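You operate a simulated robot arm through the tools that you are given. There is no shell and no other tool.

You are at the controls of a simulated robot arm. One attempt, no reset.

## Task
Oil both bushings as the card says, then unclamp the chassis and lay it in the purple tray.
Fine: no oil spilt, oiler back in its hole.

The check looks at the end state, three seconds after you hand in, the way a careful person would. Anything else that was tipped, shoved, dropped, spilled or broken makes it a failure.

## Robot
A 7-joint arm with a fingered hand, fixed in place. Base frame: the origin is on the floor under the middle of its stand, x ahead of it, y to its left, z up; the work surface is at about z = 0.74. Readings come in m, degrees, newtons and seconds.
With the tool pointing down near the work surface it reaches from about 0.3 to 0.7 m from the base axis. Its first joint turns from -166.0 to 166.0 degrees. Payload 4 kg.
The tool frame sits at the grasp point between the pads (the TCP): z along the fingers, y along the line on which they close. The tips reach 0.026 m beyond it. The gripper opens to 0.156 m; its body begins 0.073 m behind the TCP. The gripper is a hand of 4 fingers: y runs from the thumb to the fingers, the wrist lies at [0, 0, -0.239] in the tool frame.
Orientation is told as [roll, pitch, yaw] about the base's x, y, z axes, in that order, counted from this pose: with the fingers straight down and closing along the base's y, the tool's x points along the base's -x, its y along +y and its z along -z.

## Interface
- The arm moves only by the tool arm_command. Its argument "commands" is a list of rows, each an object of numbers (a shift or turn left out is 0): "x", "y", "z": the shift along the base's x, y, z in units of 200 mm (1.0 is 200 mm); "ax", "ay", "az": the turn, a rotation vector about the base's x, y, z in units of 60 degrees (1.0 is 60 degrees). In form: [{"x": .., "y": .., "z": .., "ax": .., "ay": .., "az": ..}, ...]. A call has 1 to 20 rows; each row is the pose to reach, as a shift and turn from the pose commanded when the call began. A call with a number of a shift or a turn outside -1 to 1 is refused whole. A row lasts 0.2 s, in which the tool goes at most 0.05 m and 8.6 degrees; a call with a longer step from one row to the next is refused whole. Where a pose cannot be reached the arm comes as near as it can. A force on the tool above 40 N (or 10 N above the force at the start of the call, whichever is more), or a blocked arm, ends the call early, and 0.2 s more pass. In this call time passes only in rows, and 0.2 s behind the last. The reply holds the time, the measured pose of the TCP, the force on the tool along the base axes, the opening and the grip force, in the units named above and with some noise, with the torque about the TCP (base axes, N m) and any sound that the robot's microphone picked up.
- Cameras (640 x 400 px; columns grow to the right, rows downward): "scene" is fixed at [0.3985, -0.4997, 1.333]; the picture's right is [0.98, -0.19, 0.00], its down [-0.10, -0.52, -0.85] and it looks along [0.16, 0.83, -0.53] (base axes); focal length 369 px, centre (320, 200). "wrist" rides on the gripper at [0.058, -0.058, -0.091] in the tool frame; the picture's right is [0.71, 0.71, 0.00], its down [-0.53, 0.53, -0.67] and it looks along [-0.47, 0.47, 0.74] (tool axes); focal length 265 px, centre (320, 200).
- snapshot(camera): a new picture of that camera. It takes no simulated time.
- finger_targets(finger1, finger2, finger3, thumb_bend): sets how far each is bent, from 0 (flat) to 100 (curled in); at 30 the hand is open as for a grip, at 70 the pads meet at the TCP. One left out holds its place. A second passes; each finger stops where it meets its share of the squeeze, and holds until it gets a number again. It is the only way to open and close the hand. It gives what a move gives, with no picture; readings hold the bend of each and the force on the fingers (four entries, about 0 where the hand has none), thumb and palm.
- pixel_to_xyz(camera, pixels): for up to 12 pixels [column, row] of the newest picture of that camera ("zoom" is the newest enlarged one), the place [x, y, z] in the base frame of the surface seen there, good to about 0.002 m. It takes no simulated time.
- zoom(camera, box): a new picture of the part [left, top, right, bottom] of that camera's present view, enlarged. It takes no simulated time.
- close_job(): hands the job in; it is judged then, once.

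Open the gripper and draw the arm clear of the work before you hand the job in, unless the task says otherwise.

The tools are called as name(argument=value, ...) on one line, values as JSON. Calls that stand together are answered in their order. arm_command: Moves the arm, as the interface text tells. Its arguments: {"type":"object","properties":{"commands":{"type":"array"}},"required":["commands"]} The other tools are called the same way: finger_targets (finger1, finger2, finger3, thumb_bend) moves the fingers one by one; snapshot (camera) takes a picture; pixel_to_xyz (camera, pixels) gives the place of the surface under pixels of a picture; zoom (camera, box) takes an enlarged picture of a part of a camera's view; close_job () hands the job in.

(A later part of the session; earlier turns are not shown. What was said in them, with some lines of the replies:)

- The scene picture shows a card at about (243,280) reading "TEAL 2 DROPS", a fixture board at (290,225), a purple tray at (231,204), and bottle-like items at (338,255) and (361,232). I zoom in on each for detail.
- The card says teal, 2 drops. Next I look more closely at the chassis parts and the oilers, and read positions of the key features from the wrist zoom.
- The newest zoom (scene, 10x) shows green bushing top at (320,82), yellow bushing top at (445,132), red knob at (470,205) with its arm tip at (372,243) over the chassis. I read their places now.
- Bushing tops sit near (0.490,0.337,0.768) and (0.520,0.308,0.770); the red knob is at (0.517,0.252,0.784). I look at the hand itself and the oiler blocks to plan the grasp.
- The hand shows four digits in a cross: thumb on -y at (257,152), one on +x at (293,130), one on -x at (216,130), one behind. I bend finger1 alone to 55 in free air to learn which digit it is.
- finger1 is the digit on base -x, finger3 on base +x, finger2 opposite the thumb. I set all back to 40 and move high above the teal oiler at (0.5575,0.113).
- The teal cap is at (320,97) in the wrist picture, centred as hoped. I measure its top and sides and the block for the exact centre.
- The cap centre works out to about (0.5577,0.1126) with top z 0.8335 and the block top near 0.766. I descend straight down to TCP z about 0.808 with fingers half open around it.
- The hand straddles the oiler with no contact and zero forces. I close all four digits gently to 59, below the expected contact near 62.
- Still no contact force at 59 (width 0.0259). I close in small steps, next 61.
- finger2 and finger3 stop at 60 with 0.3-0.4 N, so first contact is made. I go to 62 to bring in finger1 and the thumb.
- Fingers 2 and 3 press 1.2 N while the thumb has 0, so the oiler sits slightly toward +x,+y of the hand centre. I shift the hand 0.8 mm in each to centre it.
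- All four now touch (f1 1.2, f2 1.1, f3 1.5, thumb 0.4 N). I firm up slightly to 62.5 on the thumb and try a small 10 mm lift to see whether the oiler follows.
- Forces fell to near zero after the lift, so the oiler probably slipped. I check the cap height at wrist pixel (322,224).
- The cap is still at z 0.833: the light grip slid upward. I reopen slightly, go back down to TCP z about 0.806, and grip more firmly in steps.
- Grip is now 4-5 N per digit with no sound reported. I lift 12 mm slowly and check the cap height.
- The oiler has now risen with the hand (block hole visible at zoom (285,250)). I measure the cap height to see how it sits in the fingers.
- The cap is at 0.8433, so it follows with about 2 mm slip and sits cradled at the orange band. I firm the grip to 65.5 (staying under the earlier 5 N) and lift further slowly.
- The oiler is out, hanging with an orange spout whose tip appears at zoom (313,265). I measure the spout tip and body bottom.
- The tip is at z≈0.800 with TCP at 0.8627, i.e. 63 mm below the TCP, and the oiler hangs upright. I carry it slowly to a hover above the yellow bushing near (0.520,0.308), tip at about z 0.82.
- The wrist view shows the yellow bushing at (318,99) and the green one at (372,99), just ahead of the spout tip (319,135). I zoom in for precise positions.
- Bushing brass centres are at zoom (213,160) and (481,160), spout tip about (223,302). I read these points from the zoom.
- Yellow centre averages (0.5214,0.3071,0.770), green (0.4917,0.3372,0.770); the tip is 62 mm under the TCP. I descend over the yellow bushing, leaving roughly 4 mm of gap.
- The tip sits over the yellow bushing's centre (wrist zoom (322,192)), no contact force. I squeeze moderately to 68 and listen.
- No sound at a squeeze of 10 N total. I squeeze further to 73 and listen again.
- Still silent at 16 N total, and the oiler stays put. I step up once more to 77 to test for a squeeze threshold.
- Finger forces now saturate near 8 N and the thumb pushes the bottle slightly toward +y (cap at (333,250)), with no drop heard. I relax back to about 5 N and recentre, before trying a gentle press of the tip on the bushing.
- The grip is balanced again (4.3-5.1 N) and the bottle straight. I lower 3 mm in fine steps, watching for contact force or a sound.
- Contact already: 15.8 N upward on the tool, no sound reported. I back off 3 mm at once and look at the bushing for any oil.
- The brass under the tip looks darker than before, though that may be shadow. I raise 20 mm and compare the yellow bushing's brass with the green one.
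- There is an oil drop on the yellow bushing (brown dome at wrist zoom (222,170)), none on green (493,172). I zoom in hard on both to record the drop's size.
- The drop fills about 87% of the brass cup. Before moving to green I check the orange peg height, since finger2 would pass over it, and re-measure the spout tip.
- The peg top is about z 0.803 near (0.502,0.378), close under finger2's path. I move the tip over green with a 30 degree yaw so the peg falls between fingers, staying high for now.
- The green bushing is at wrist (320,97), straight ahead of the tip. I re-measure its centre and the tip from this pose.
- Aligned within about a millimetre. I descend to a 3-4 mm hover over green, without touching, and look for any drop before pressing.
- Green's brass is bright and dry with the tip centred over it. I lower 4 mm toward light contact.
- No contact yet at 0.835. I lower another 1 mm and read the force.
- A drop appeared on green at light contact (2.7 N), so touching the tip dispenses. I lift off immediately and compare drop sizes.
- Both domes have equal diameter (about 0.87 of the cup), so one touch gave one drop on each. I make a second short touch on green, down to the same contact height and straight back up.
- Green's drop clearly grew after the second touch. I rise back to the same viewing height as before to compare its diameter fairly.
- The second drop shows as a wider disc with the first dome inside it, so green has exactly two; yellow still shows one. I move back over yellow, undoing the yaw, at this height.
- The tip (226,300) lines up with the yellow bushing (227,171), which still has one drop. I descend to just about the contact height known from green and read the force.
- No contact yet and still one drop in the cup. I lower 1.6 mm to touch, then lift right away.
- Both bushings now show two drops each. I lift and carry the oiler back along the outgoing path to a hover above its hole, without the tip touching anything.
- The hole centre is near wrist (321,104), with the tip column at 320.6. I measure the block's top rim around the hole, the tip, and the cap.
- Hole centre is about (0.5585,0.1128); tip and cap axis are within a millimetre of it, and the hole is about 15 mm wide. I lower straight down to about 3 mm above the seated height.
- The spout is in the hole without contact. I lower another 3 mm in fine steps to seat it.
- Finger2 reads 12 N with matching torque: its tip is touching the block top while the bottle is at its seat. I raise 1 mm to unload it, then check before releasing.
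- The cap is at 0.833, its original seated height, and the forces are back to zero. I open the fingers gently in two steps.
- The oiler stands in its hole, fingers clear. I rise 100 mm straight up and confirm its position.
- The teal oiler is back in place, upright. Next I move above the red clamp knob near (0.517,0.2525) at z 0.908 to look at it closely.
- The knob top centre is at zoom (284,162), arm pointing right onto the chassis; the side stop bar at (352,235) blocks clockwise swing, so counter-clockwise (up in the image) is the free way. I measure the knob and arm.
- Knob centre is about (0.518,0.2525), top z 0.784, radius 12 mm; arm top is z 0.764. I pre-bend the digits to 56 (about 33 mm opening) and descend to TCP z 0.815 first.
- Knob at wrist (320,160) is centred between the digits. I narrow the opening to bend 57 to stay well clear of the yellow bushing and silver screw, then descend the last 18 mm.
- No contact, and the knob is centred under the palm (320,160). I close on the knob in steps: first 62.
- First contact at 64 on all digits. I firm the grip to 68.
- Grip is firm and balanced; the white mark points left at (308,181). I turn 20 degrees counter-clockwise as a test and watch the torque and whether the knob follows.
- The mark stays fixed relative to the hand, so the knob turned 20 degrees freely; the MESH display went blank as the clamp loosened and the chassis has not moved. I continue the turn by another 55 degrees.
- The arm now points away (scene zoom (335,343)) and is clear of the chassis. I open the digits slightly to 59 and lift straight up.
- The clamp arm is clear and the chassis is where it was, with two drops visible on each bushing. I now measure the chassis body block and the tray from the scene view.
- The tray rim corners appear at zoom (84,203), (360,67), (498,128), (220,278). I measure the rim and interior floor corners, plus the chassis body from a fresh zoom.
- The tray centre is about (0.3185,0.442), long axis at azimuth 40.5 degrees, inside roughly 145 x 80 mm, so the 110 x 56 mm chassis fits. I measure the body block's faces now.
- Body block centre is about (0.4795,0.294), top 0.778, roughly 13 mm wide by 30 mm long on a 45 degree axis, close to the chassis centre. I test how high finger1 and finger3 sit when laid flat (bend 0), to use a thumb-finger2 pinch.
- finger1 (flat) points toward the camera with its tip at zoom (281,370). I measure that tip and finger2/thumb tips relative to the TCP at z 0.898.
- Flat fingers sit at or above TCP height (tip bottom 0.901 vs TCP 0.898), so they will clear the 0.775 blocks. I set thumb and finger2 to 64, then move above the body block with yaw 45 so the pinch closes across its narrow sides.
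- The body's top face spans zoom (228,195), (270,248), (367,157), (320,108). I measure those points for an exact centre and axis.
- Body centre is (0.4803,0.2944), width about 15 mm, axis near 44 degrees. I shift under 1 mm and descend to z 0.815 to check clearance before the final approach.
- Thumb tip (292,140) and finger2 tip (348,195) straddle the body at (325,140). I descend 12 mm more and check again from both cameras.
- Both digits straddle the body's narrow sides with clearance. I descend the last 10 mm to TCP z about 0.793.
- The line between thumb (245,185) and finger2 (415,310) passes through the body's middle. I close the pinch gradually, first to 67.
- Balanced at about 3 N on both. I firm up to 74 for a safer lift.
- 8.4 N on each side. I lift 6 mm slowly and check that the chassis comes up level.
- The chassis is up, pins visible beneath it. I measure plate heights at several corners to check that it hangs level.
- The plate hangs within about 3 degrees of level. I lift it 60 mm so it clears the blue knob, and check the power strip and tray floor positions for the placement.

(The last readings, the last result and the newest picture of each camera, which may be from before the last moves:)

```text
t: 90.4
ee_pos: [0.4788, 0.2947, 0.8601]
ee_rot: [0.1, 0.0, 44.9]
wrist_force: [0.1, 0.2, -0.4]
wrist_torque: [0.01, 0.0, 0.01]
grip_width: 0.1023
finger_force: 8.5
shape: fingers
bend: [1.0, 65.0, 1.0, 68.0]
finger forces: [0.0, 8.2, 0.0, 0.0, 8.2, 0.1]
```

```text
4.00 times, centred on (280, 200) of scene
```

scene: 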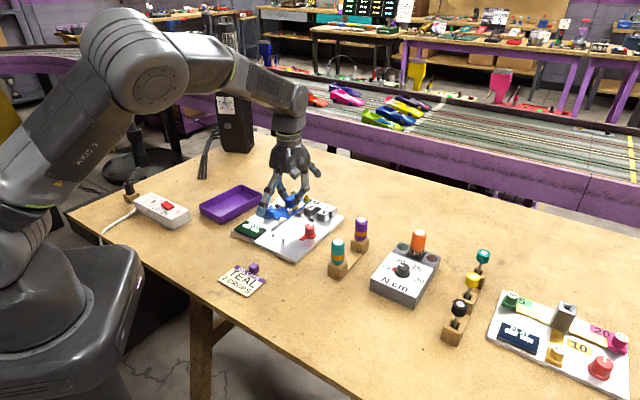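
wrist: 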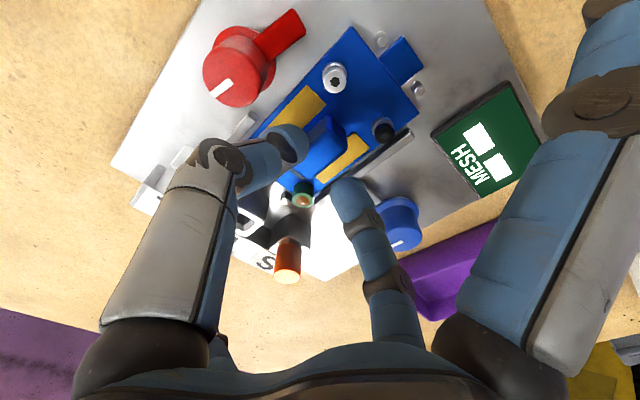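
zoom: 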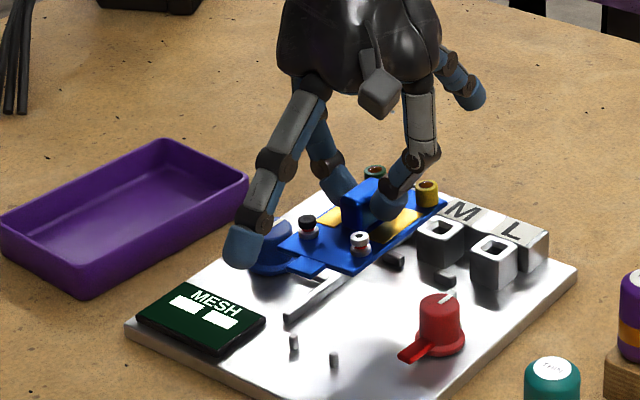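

The chassis is held securely at 8.2 N. I carry it across to above the tray at (0.3265,0.449), turning 4.5 degrees to match the tray's axis.

arm_command(commands=[{"x": -0.015, "y": 0.015, "az": 0}, {"x": -0.06, "y": 0.06, "az": -0.005}, {"x": -0.13, "y": 0.13, "az": -0.012}, {"x": -0.21, "y": 0.21, "az": -0.02}, {"x": -0.29, "y": 0.292, "az": -0.028}, {"x": -0.37, "y": 0.373, "az": -0.036}, {"x": -0.45, "y": 0.454, "az": -0.044}, {"x": -0.53, "y": 0.535, "az": -0.052}, {"x": -0.61, "y": 0.616, "az": -0.06}, {"x": -0.68, "y": 0.687, "az": -0.067}, {"x": -0.73, "y": 0.737, "az": -0.072}, {"x": -0.757, "y": 0.765, "az": -0.075}, {"x": -0.765, "y": 0.7725, "az": -0.075}, {"x": -0.765, "y": 0.7725, "az": -0.075}])

snapshot(camera="wrist")

zoom(camera="scene", box=[180, 130, 300, 240])

```text
t: 93.4
ee_pos: [0.3264, 0.4501, 0.859]
ee_rot: [0.0, 0.0, 40.5]
wrist_force: [0.4, 0.5, -1.3]
wrist_torque: [0.01, -0.02, 0.0]
grip_width: 0.1025
finger_force: 8.1
shape: fingers
bend: [1.0, 65.0, 1.0, 68.0]
finger forces: [0.0, 8.2, 0.0, 0.0, 8.2, 0.0]
```

```text
taken
```

wrist: 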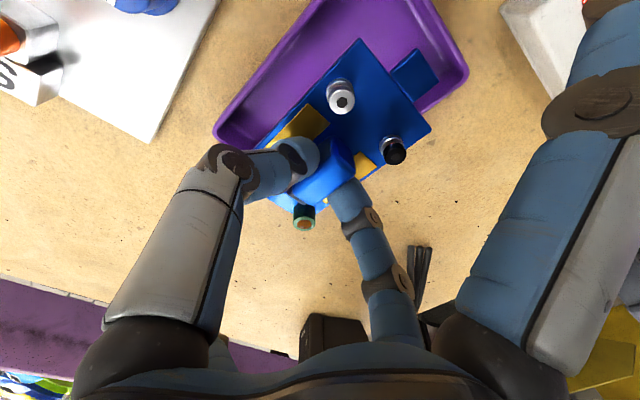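

```text
3.64 times, centred on (240, 185) of scene
```

zoom: 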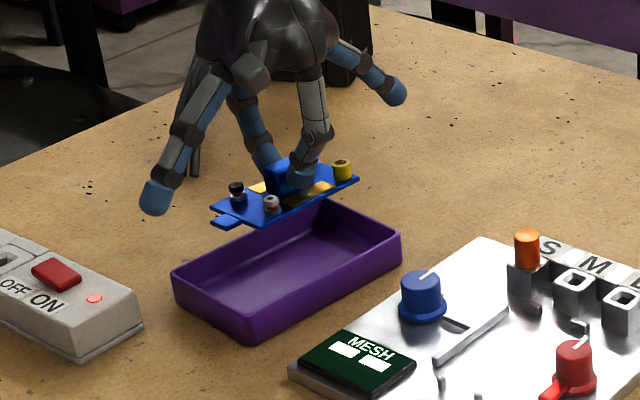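

The chassis hovers over the tray. I measure its corners against the tray rim to confirm it will fit before lowering.

pixel_to_xyz(camera="zoom", pixels=[[216, 206], [225, 220], [268, 222], [353, 179], [342, 162], [237, 188], [272, 200], [175, 275], [248, 320], [398, 235], [330, 205]])

pixel_to_xyz(camera="wrist", pixels=[[361, 42], [428, 128], [345, 175], [412, 75], [304, 222], [434, 80], [342, 95], [396, 150], [300, 205]])

```text
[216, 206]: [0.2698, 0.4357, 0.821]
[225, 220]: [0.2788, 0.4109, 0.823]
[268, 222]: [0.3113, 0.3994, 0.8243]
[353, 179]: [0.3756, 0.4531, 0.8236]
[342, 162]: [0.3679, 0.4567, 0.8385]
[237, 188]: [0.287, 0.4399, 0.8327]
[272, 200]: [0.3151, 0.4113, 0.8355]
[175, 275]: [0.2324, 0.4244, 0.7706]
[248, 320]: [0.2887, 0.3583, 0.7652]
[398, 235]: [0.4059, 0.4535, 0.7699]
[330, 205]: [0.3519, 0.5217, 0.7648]
```

```text
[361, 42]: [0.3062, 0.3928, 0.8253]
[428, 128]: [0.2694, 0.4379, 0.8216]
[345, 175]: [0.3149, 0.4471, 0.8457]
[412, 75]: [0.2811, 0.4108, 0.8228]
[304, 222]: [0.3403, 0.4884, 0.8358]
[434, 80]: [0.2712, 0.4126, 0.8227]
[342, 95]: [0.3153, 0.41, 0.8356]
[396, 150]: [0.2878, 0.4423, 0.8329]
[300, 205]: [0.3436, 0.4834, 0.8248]
```

In the tray's frame the chassis spans about -60 to +55 mm along and ±29 mm across, well inside. I lower it to about 5 mm above the floor.

arm_command(commands=[{"z": -0.015}, {"z": -0.045}, {"z": -0.085}, {"z": -0.125}, {"z": -0.165}, {"z": -0.205}, {"z": -0.245}, {"z": -0.28}, {"z": -0.31}, {"z": -0.33}, {"z": -0.34}, {"z": -0.34}])

zoom(camera="scene", box=[190, 150, 280, 230])

snapshot(camera="wrist")

```text
t: 96.0
ee_pos: [0.3275, 0.4495, 0.791]
ee_rot: [-0.1, 0.0, 40.4]
wrist_force: [-0.7, 0.0, -1.0]
wrist_torque: [0.02, 0.01, -0.01]
grip_width: 0.1024
finger_force: 8.0
shape: fingers
bend: [1.0, 65.0, 1.0, 68.0]
finger forces: [0.0, 8.2, 0.1, 0.0, 8.2, 0.0]
```

```text
5.00 times, centred on (235, 190) of scene
```

zoom: 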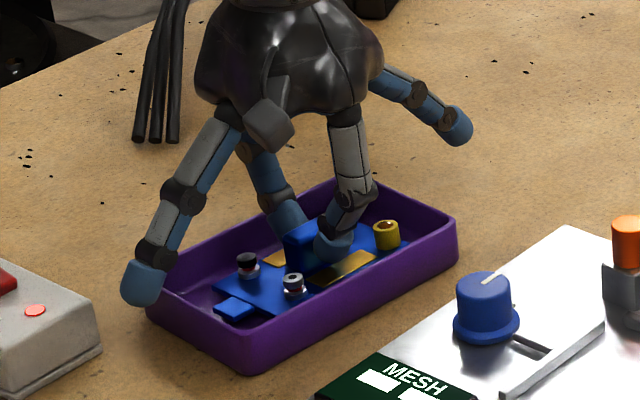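

```text
taken
```

wrist: 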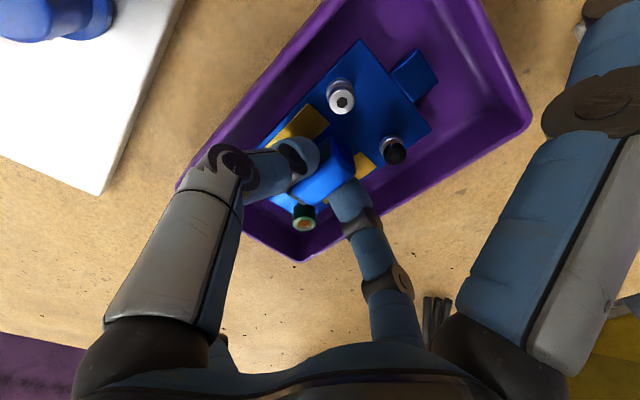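

The chassis is inside the tray just above the floor, rim clear all round. I lower in 1 mm steps until light contact.

arm_command(commands=[{"z": -0.005}, {"z": -0.01}, {"z": -0.015}, {"z": -0.015}])

zoom(camera="scene", box=[205, 175, 265, 225])

```text
t: 97.0
ee_pos: [0.327, 0.4501, 0.7883]
ee_rot: [0.1, 0.0, 40.5]
wrist_force: [0.2, 0.6, -0.9]
wrist_torque: [0.02, -0.04, -0.01]
grip_width: 0.1024
finger_force: 8.3
shape: fingers
bend: [1.0, 65.0, 1.0, 68.0]
finger forces: [0.0, 8.1, 0.0, 0.0, 8.2, 0.0]
```

```text
8.00 times, centred on (235, 200) of scene
```

zoom: 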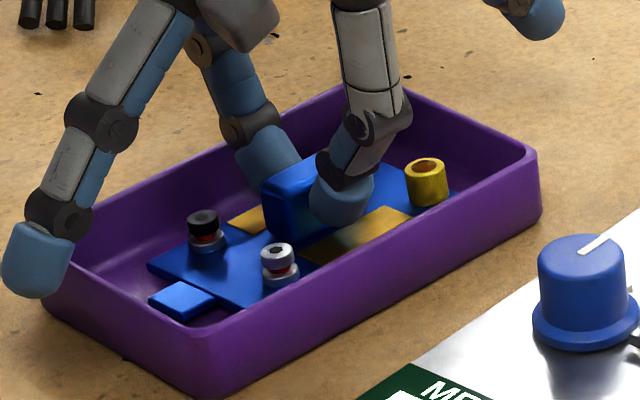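

No contact yet (force steady near -1 N, its weight). I go down another 2 mm in fine steps.

arm_command(commands=[{"z": -0.004}, {"z": -0.008}, {"z": -0.01}, {"z": -0.01}])

```text
t: 98.0
ee_pos: [0.3269, 0.45, 0.787]
ee_rot: [0.0, 0.0, 40.4]
wrist_force: [0.4, 0.6, 0.3]
wrist_torque: [0.05, 0.03, 0.0]
grip_width: 0.1022
finger_force: 8.5
shape: fingers
bend: [1.0, 65.0, 1.0, 68.0]
finger forces: [0.0, 8.3, 0.1, 0.0, 8.9, 0.0]
```

The weight reading is lifting off (+0.3 N), so one edge is touching. I go 1.2 mm further to set it nearly flat.

arm_command(commands=[{"z": -0.003}, {"z": -0.006}, {"z": -0.006}])

zoom(camera="scene", box=[205, 175, 265, 225])

pixel_to_xyz(camera="zoom", pixels=[[160, 268], [250, 300], [180, 300], [430, 195], [225, 285], [340, 245]])

```text
t: 98.8
ee_pos: [0.3269, 0.4497, 0.7838]
ee_rot: [0.1, -0.1, 40.3]
wrist_force: [-0.3, -0.9, 2.5]
wrist_torque: [0.05, 0.08, 0.0]
grip_width: 0.1024
finger_force: 10.3
shape: fingers
bend: [1.0, 65.0, 1.0, 68.0]
finger forces: [0.0, 9.3, 0.1, 0.0, 9.7, 0.0]
```

```text
8.00 times, centred on (235, 200) of scene
```

zoom: 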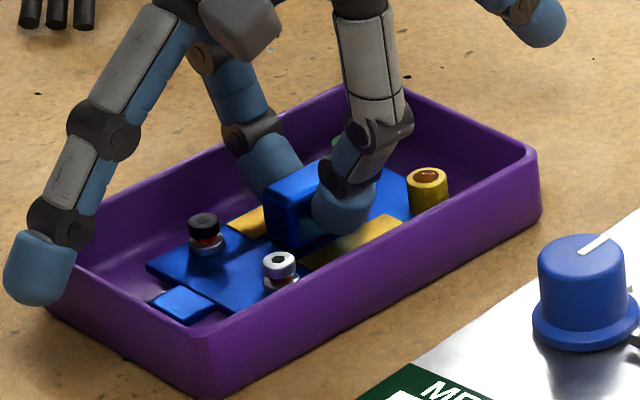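

```text
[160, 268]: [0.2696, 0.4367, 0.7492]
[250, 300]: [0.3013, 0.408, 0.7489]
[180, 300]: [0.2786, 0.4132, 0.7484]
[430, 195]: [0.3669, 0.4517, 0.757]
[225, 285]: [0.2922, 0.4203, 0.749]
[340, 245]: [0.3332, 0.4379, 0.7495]
```

Plate top reads 0.749 on both sides: it lies flat on the tray floor. I relax the pinch to a light touch, then open a few millimetres.

finger_targets(finger2=67, thumb_bend=68)

finger_targets(finger2=62, thumb_bend=63)

zoom(camera="scene", box=[205, 175, 265, 225])

zoom(camera="wrist", box=[230, 30, 450, 250])

```text
t: 99.8
ee_pos: [0.3276, 0.4495, 0.7852]
ee_rot: [0.1, 0.0, 40.5]
wrist_force: [-0.6, 0.7, 3.3]
wrist_torque: [0.03, 0.02, -0.02]
grip_width: 0.1027
finger_force: 2.3
shape: fingers
bend: [1.0, 65.0, 1.0, 67.0]
finger forces: [0.0, 2.9, 0.0, 0.0, 2.1, 0.0]
```

```text
t: 100.8
ee_pos: [0.3277, 0.4484, 0.7851]
ee_rot: [0.2, 0.0, 40.4]
wrist_force: [0.0, 0.6, 0.1]
wrist_torque: [-0.02, 0.02, 0.02]
grip_width: 0.104
finger_force: 0.0
shape: fingers
bend: [1.0, 62.0, 1.0, 63.0]
finger forces: [0.0, 0.0, 0.1, 0.0, 0.0, 0.0]
```

```text
8.00 times, centred on (235, 200) of scene
```

zoom: 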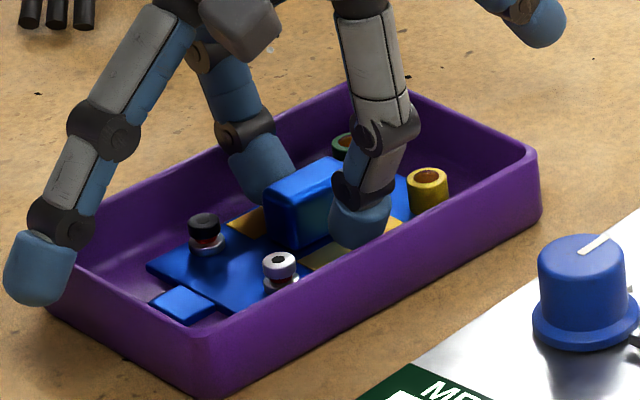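

```text
1.82 times, centred on (340, 140) of wrist
```

zoom: 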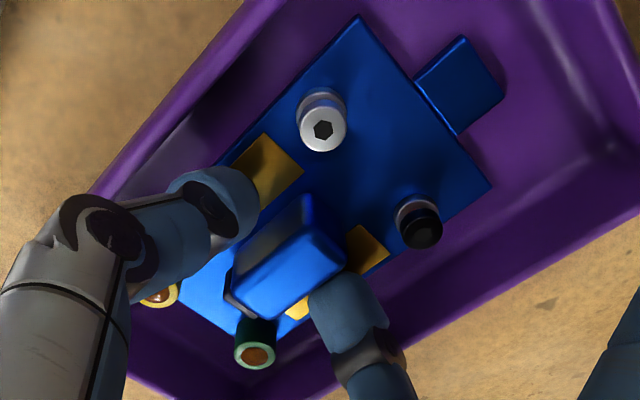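

The chassis is released and lies flat; both digits are clear of the body. I rise straight up 120 mm.

arm_command(commands=[{"z": 0.015}, {"z": 0.045}, {"z": 0.09}, {"z": 0.16}, {"z": 0.25}, {"z": 0.36}, {"z": 0.48}, {"z": 0.57}, {"z": 0.6}, {"z": 0.6}])

snapshot(camera="scene")

zoom(camera="scene", box=[195, 170, 275, 230])

snapshot(camera="wrist")

```text
t: 103.0
ee_pos: [0.3271, 0.4512, 0.9069]
ee_rot: [0.1, 0.0, 40.4]
wrist_force: [0.0, 0.6, -0.1]
wrist_torque: [0.0, 0.05, 0.01]
grip_width: 0.1042
finger_force: 0.1
shape: fingers
bend: [1.0, 62.0, 1.0, 63.0]
finger forces: [0.1, 0.0, 0.0, 0.0, 0.0, 0.0]
```

```text
taken
```

scene: 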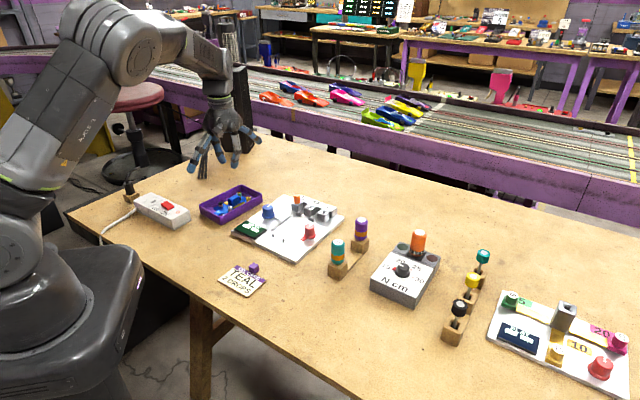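

```text
6.67 times, centred on (235, 200) of scene
```

zoom: 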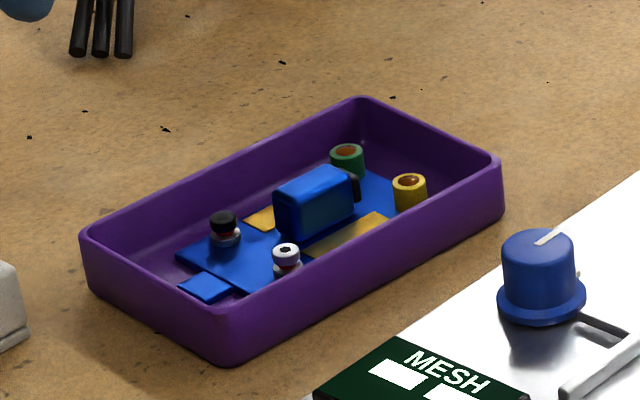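

```text
taken
```

wrist: 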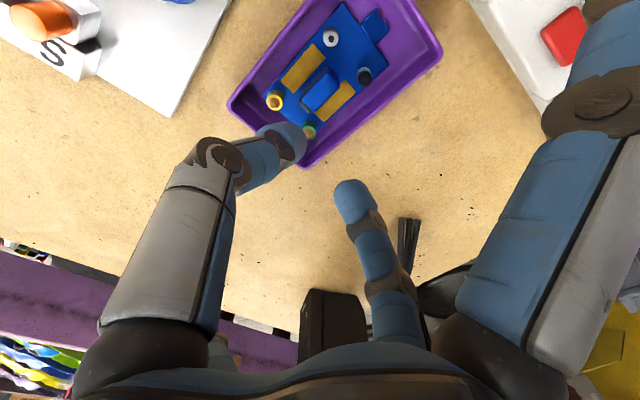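

The chassis lies flat in the purple tray with both oil drops intact. I open the hand fully and draw the arm up and back to its start region, undoing the yaw.

finger_targets(finger1=30, finger2=30, finger3=30, thumb_bend=30)

arm_command(commands=[{"z": 0.1}, {"z": 0.25}, {"x": 0.03, "y": -0.05, "z": 0.4, "az": -0.06}, {"x": 0.08, "y": -0.15, "z": 0.52, "az": -0.14}, {"x": 0.14, "y": -0.3, "z": 0.62, "az": -0.24}, {"x": 0.2, "y": -0.45, "z": 0.68, "az": -0.34}, {"x": 0.26, "y": -0.6, "z": 0.71, "az": -0.44}, {"x": 0.32, "y": -0.75, "z": 0.72, "az": -0.54}, {"x": 0.37, "y": -0.88, "z": 0.72, "az": -0.62}, {"x": 0.39, "y": -0.96, "z": 0.72, "az": -0.66}, {"x": 0.4, "y": -0.99, "z": 0.72, "az": -0.67}, {"x": 0.4, "y": -0.99, "z": 0.72, "az": -0.67}])

snapshot(camera="scene")

zoom(camera="scene", box=[190, 175, 390, 300])

snapshot(camera="wrist")

```text
t: 104.0
ee_pos: [0.3259, 0.45, 0.9053]
ee_rot: [0.1, 0.1, 40.3]
wrist_force: [0.2, 0.2, 0.2]
wrist_torque: [0.02, 0.02, -0.02]
grip_width: 0.1067
finger_force: 0.1
shape: fingers
bend: [30.0, 30.0, 30.0, 30.0]
finger forces: [0.0, 0.0, 0.0, 0.0, 0.1, 0.1]
```

```text
t: 106.6
ee_pos: [0.407, 0.2514, 1.0497]
ee_rot: [0.0, 0.0, 0.2]
wrist_force: [1.0, -0.7, 0.6]
wrist_torque: [-0.02, -0.05, 0.02]
grip_width: 0.1069
finger_force: 0.1
shape: fingers
bend: [30.0, 30.0, 30.0, 30.0]
finger forces: [0.0, 0.1, 0.0, 0.0, 0.0, 0.1]
```

```text
taken
```

scene: 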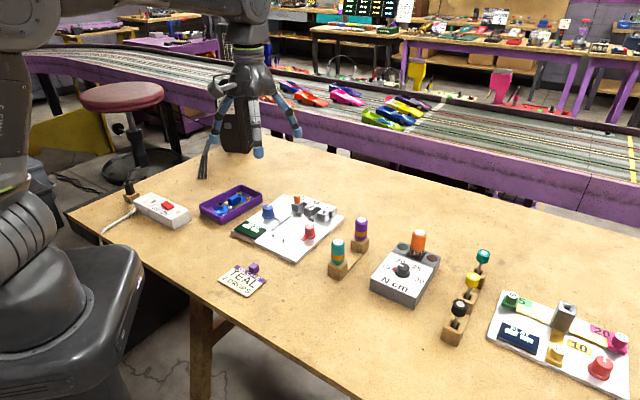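

```text
3.20 times, centred on (290, 238) of scene
```

zoom: 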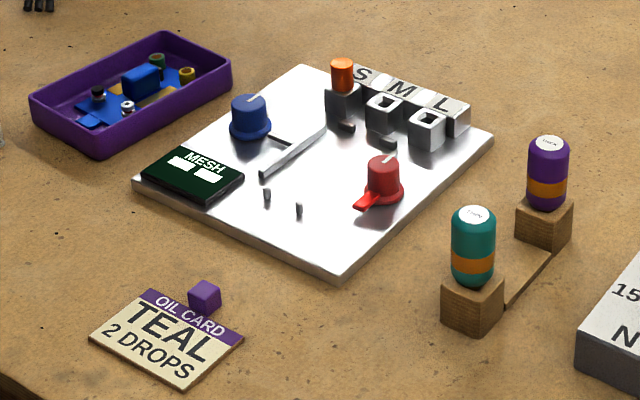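

```text
taken
```

wrist: 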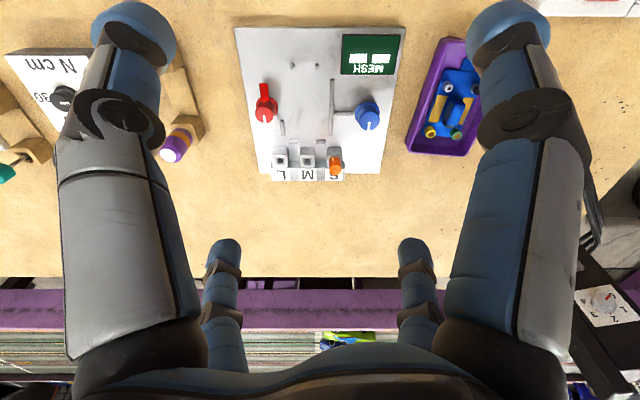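

Everything else is in place: card, purple cube, oilers, knobs. A last close look at the fixture plate for oil spots, the oiler's seat, and the drops in the tray.

zoom(camera="wrist", box=[230, 25, 410, 185])

zoom(camera="scene", box=[320, 210, 380, 285])

zoom(camera="scene", box=[205, 180, 265, 225])

pixel_to_xyz(camera="scene", pixels=[[338, 242], [361, 220], [296, 197], [268, 207]])

```text
2.50 times, centred on (320, 105) of wrist
```

zoom: 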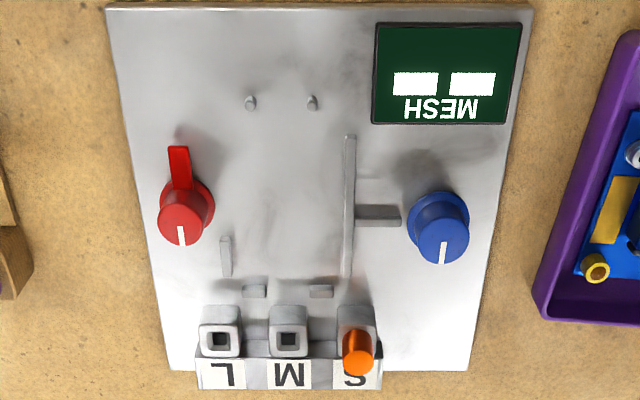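

```text
5.33 times, centred on (350, 248) of scene
```

zoom: 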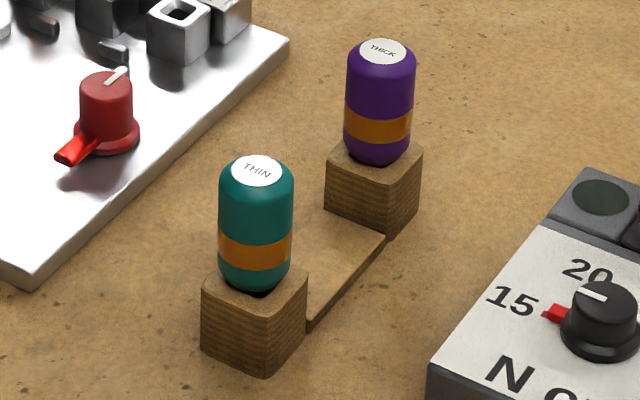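

```text
8.89 times, centred on (235, 202) of scene
```

zoom: 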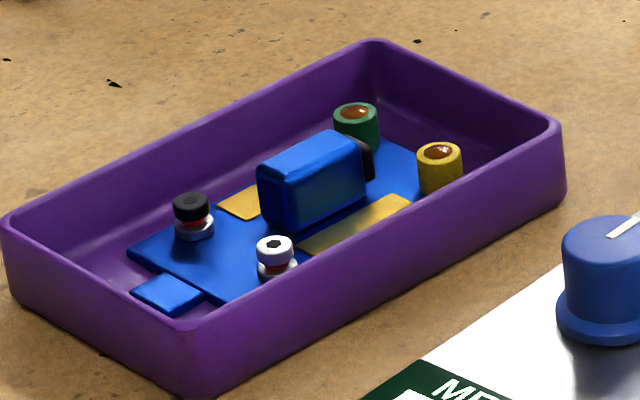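

```text
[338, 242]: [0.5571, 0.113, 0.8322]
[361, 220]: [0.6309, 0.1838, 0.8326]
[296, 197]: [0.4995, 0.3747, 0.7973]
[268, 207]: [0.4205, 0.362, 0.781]
```

The plate is free of oil, the teal cap is back at (0.557,0.113,0.832) as at the start, and the chassis lies flat in the tray with two drops on each bushing. The hand is open and clear, so I hand in.

close_job()

```text
The job is handed in.
```

I finished the job and handed it in.

- **Oiling:** I used the teal oiler and put two drops on each bushing, as the card says. I saw no oil spilt on the fixture plate or around it.
- **Oiler:** It is back in its hole, upright, with its cap reading within about 1 mm of where it started.
- **Chassis:** I turned the red clamp about 75° to free the chassis. It now lies flat in the purple tray, with the drops still in place on both bushings.
- **Other objects:** In the last pictures nothing else looked moved. The MESH display went blank when the clamp came loose and has stayed blank. The clamp arm is still swung open.

The hand is open and the arm is clear of the work.
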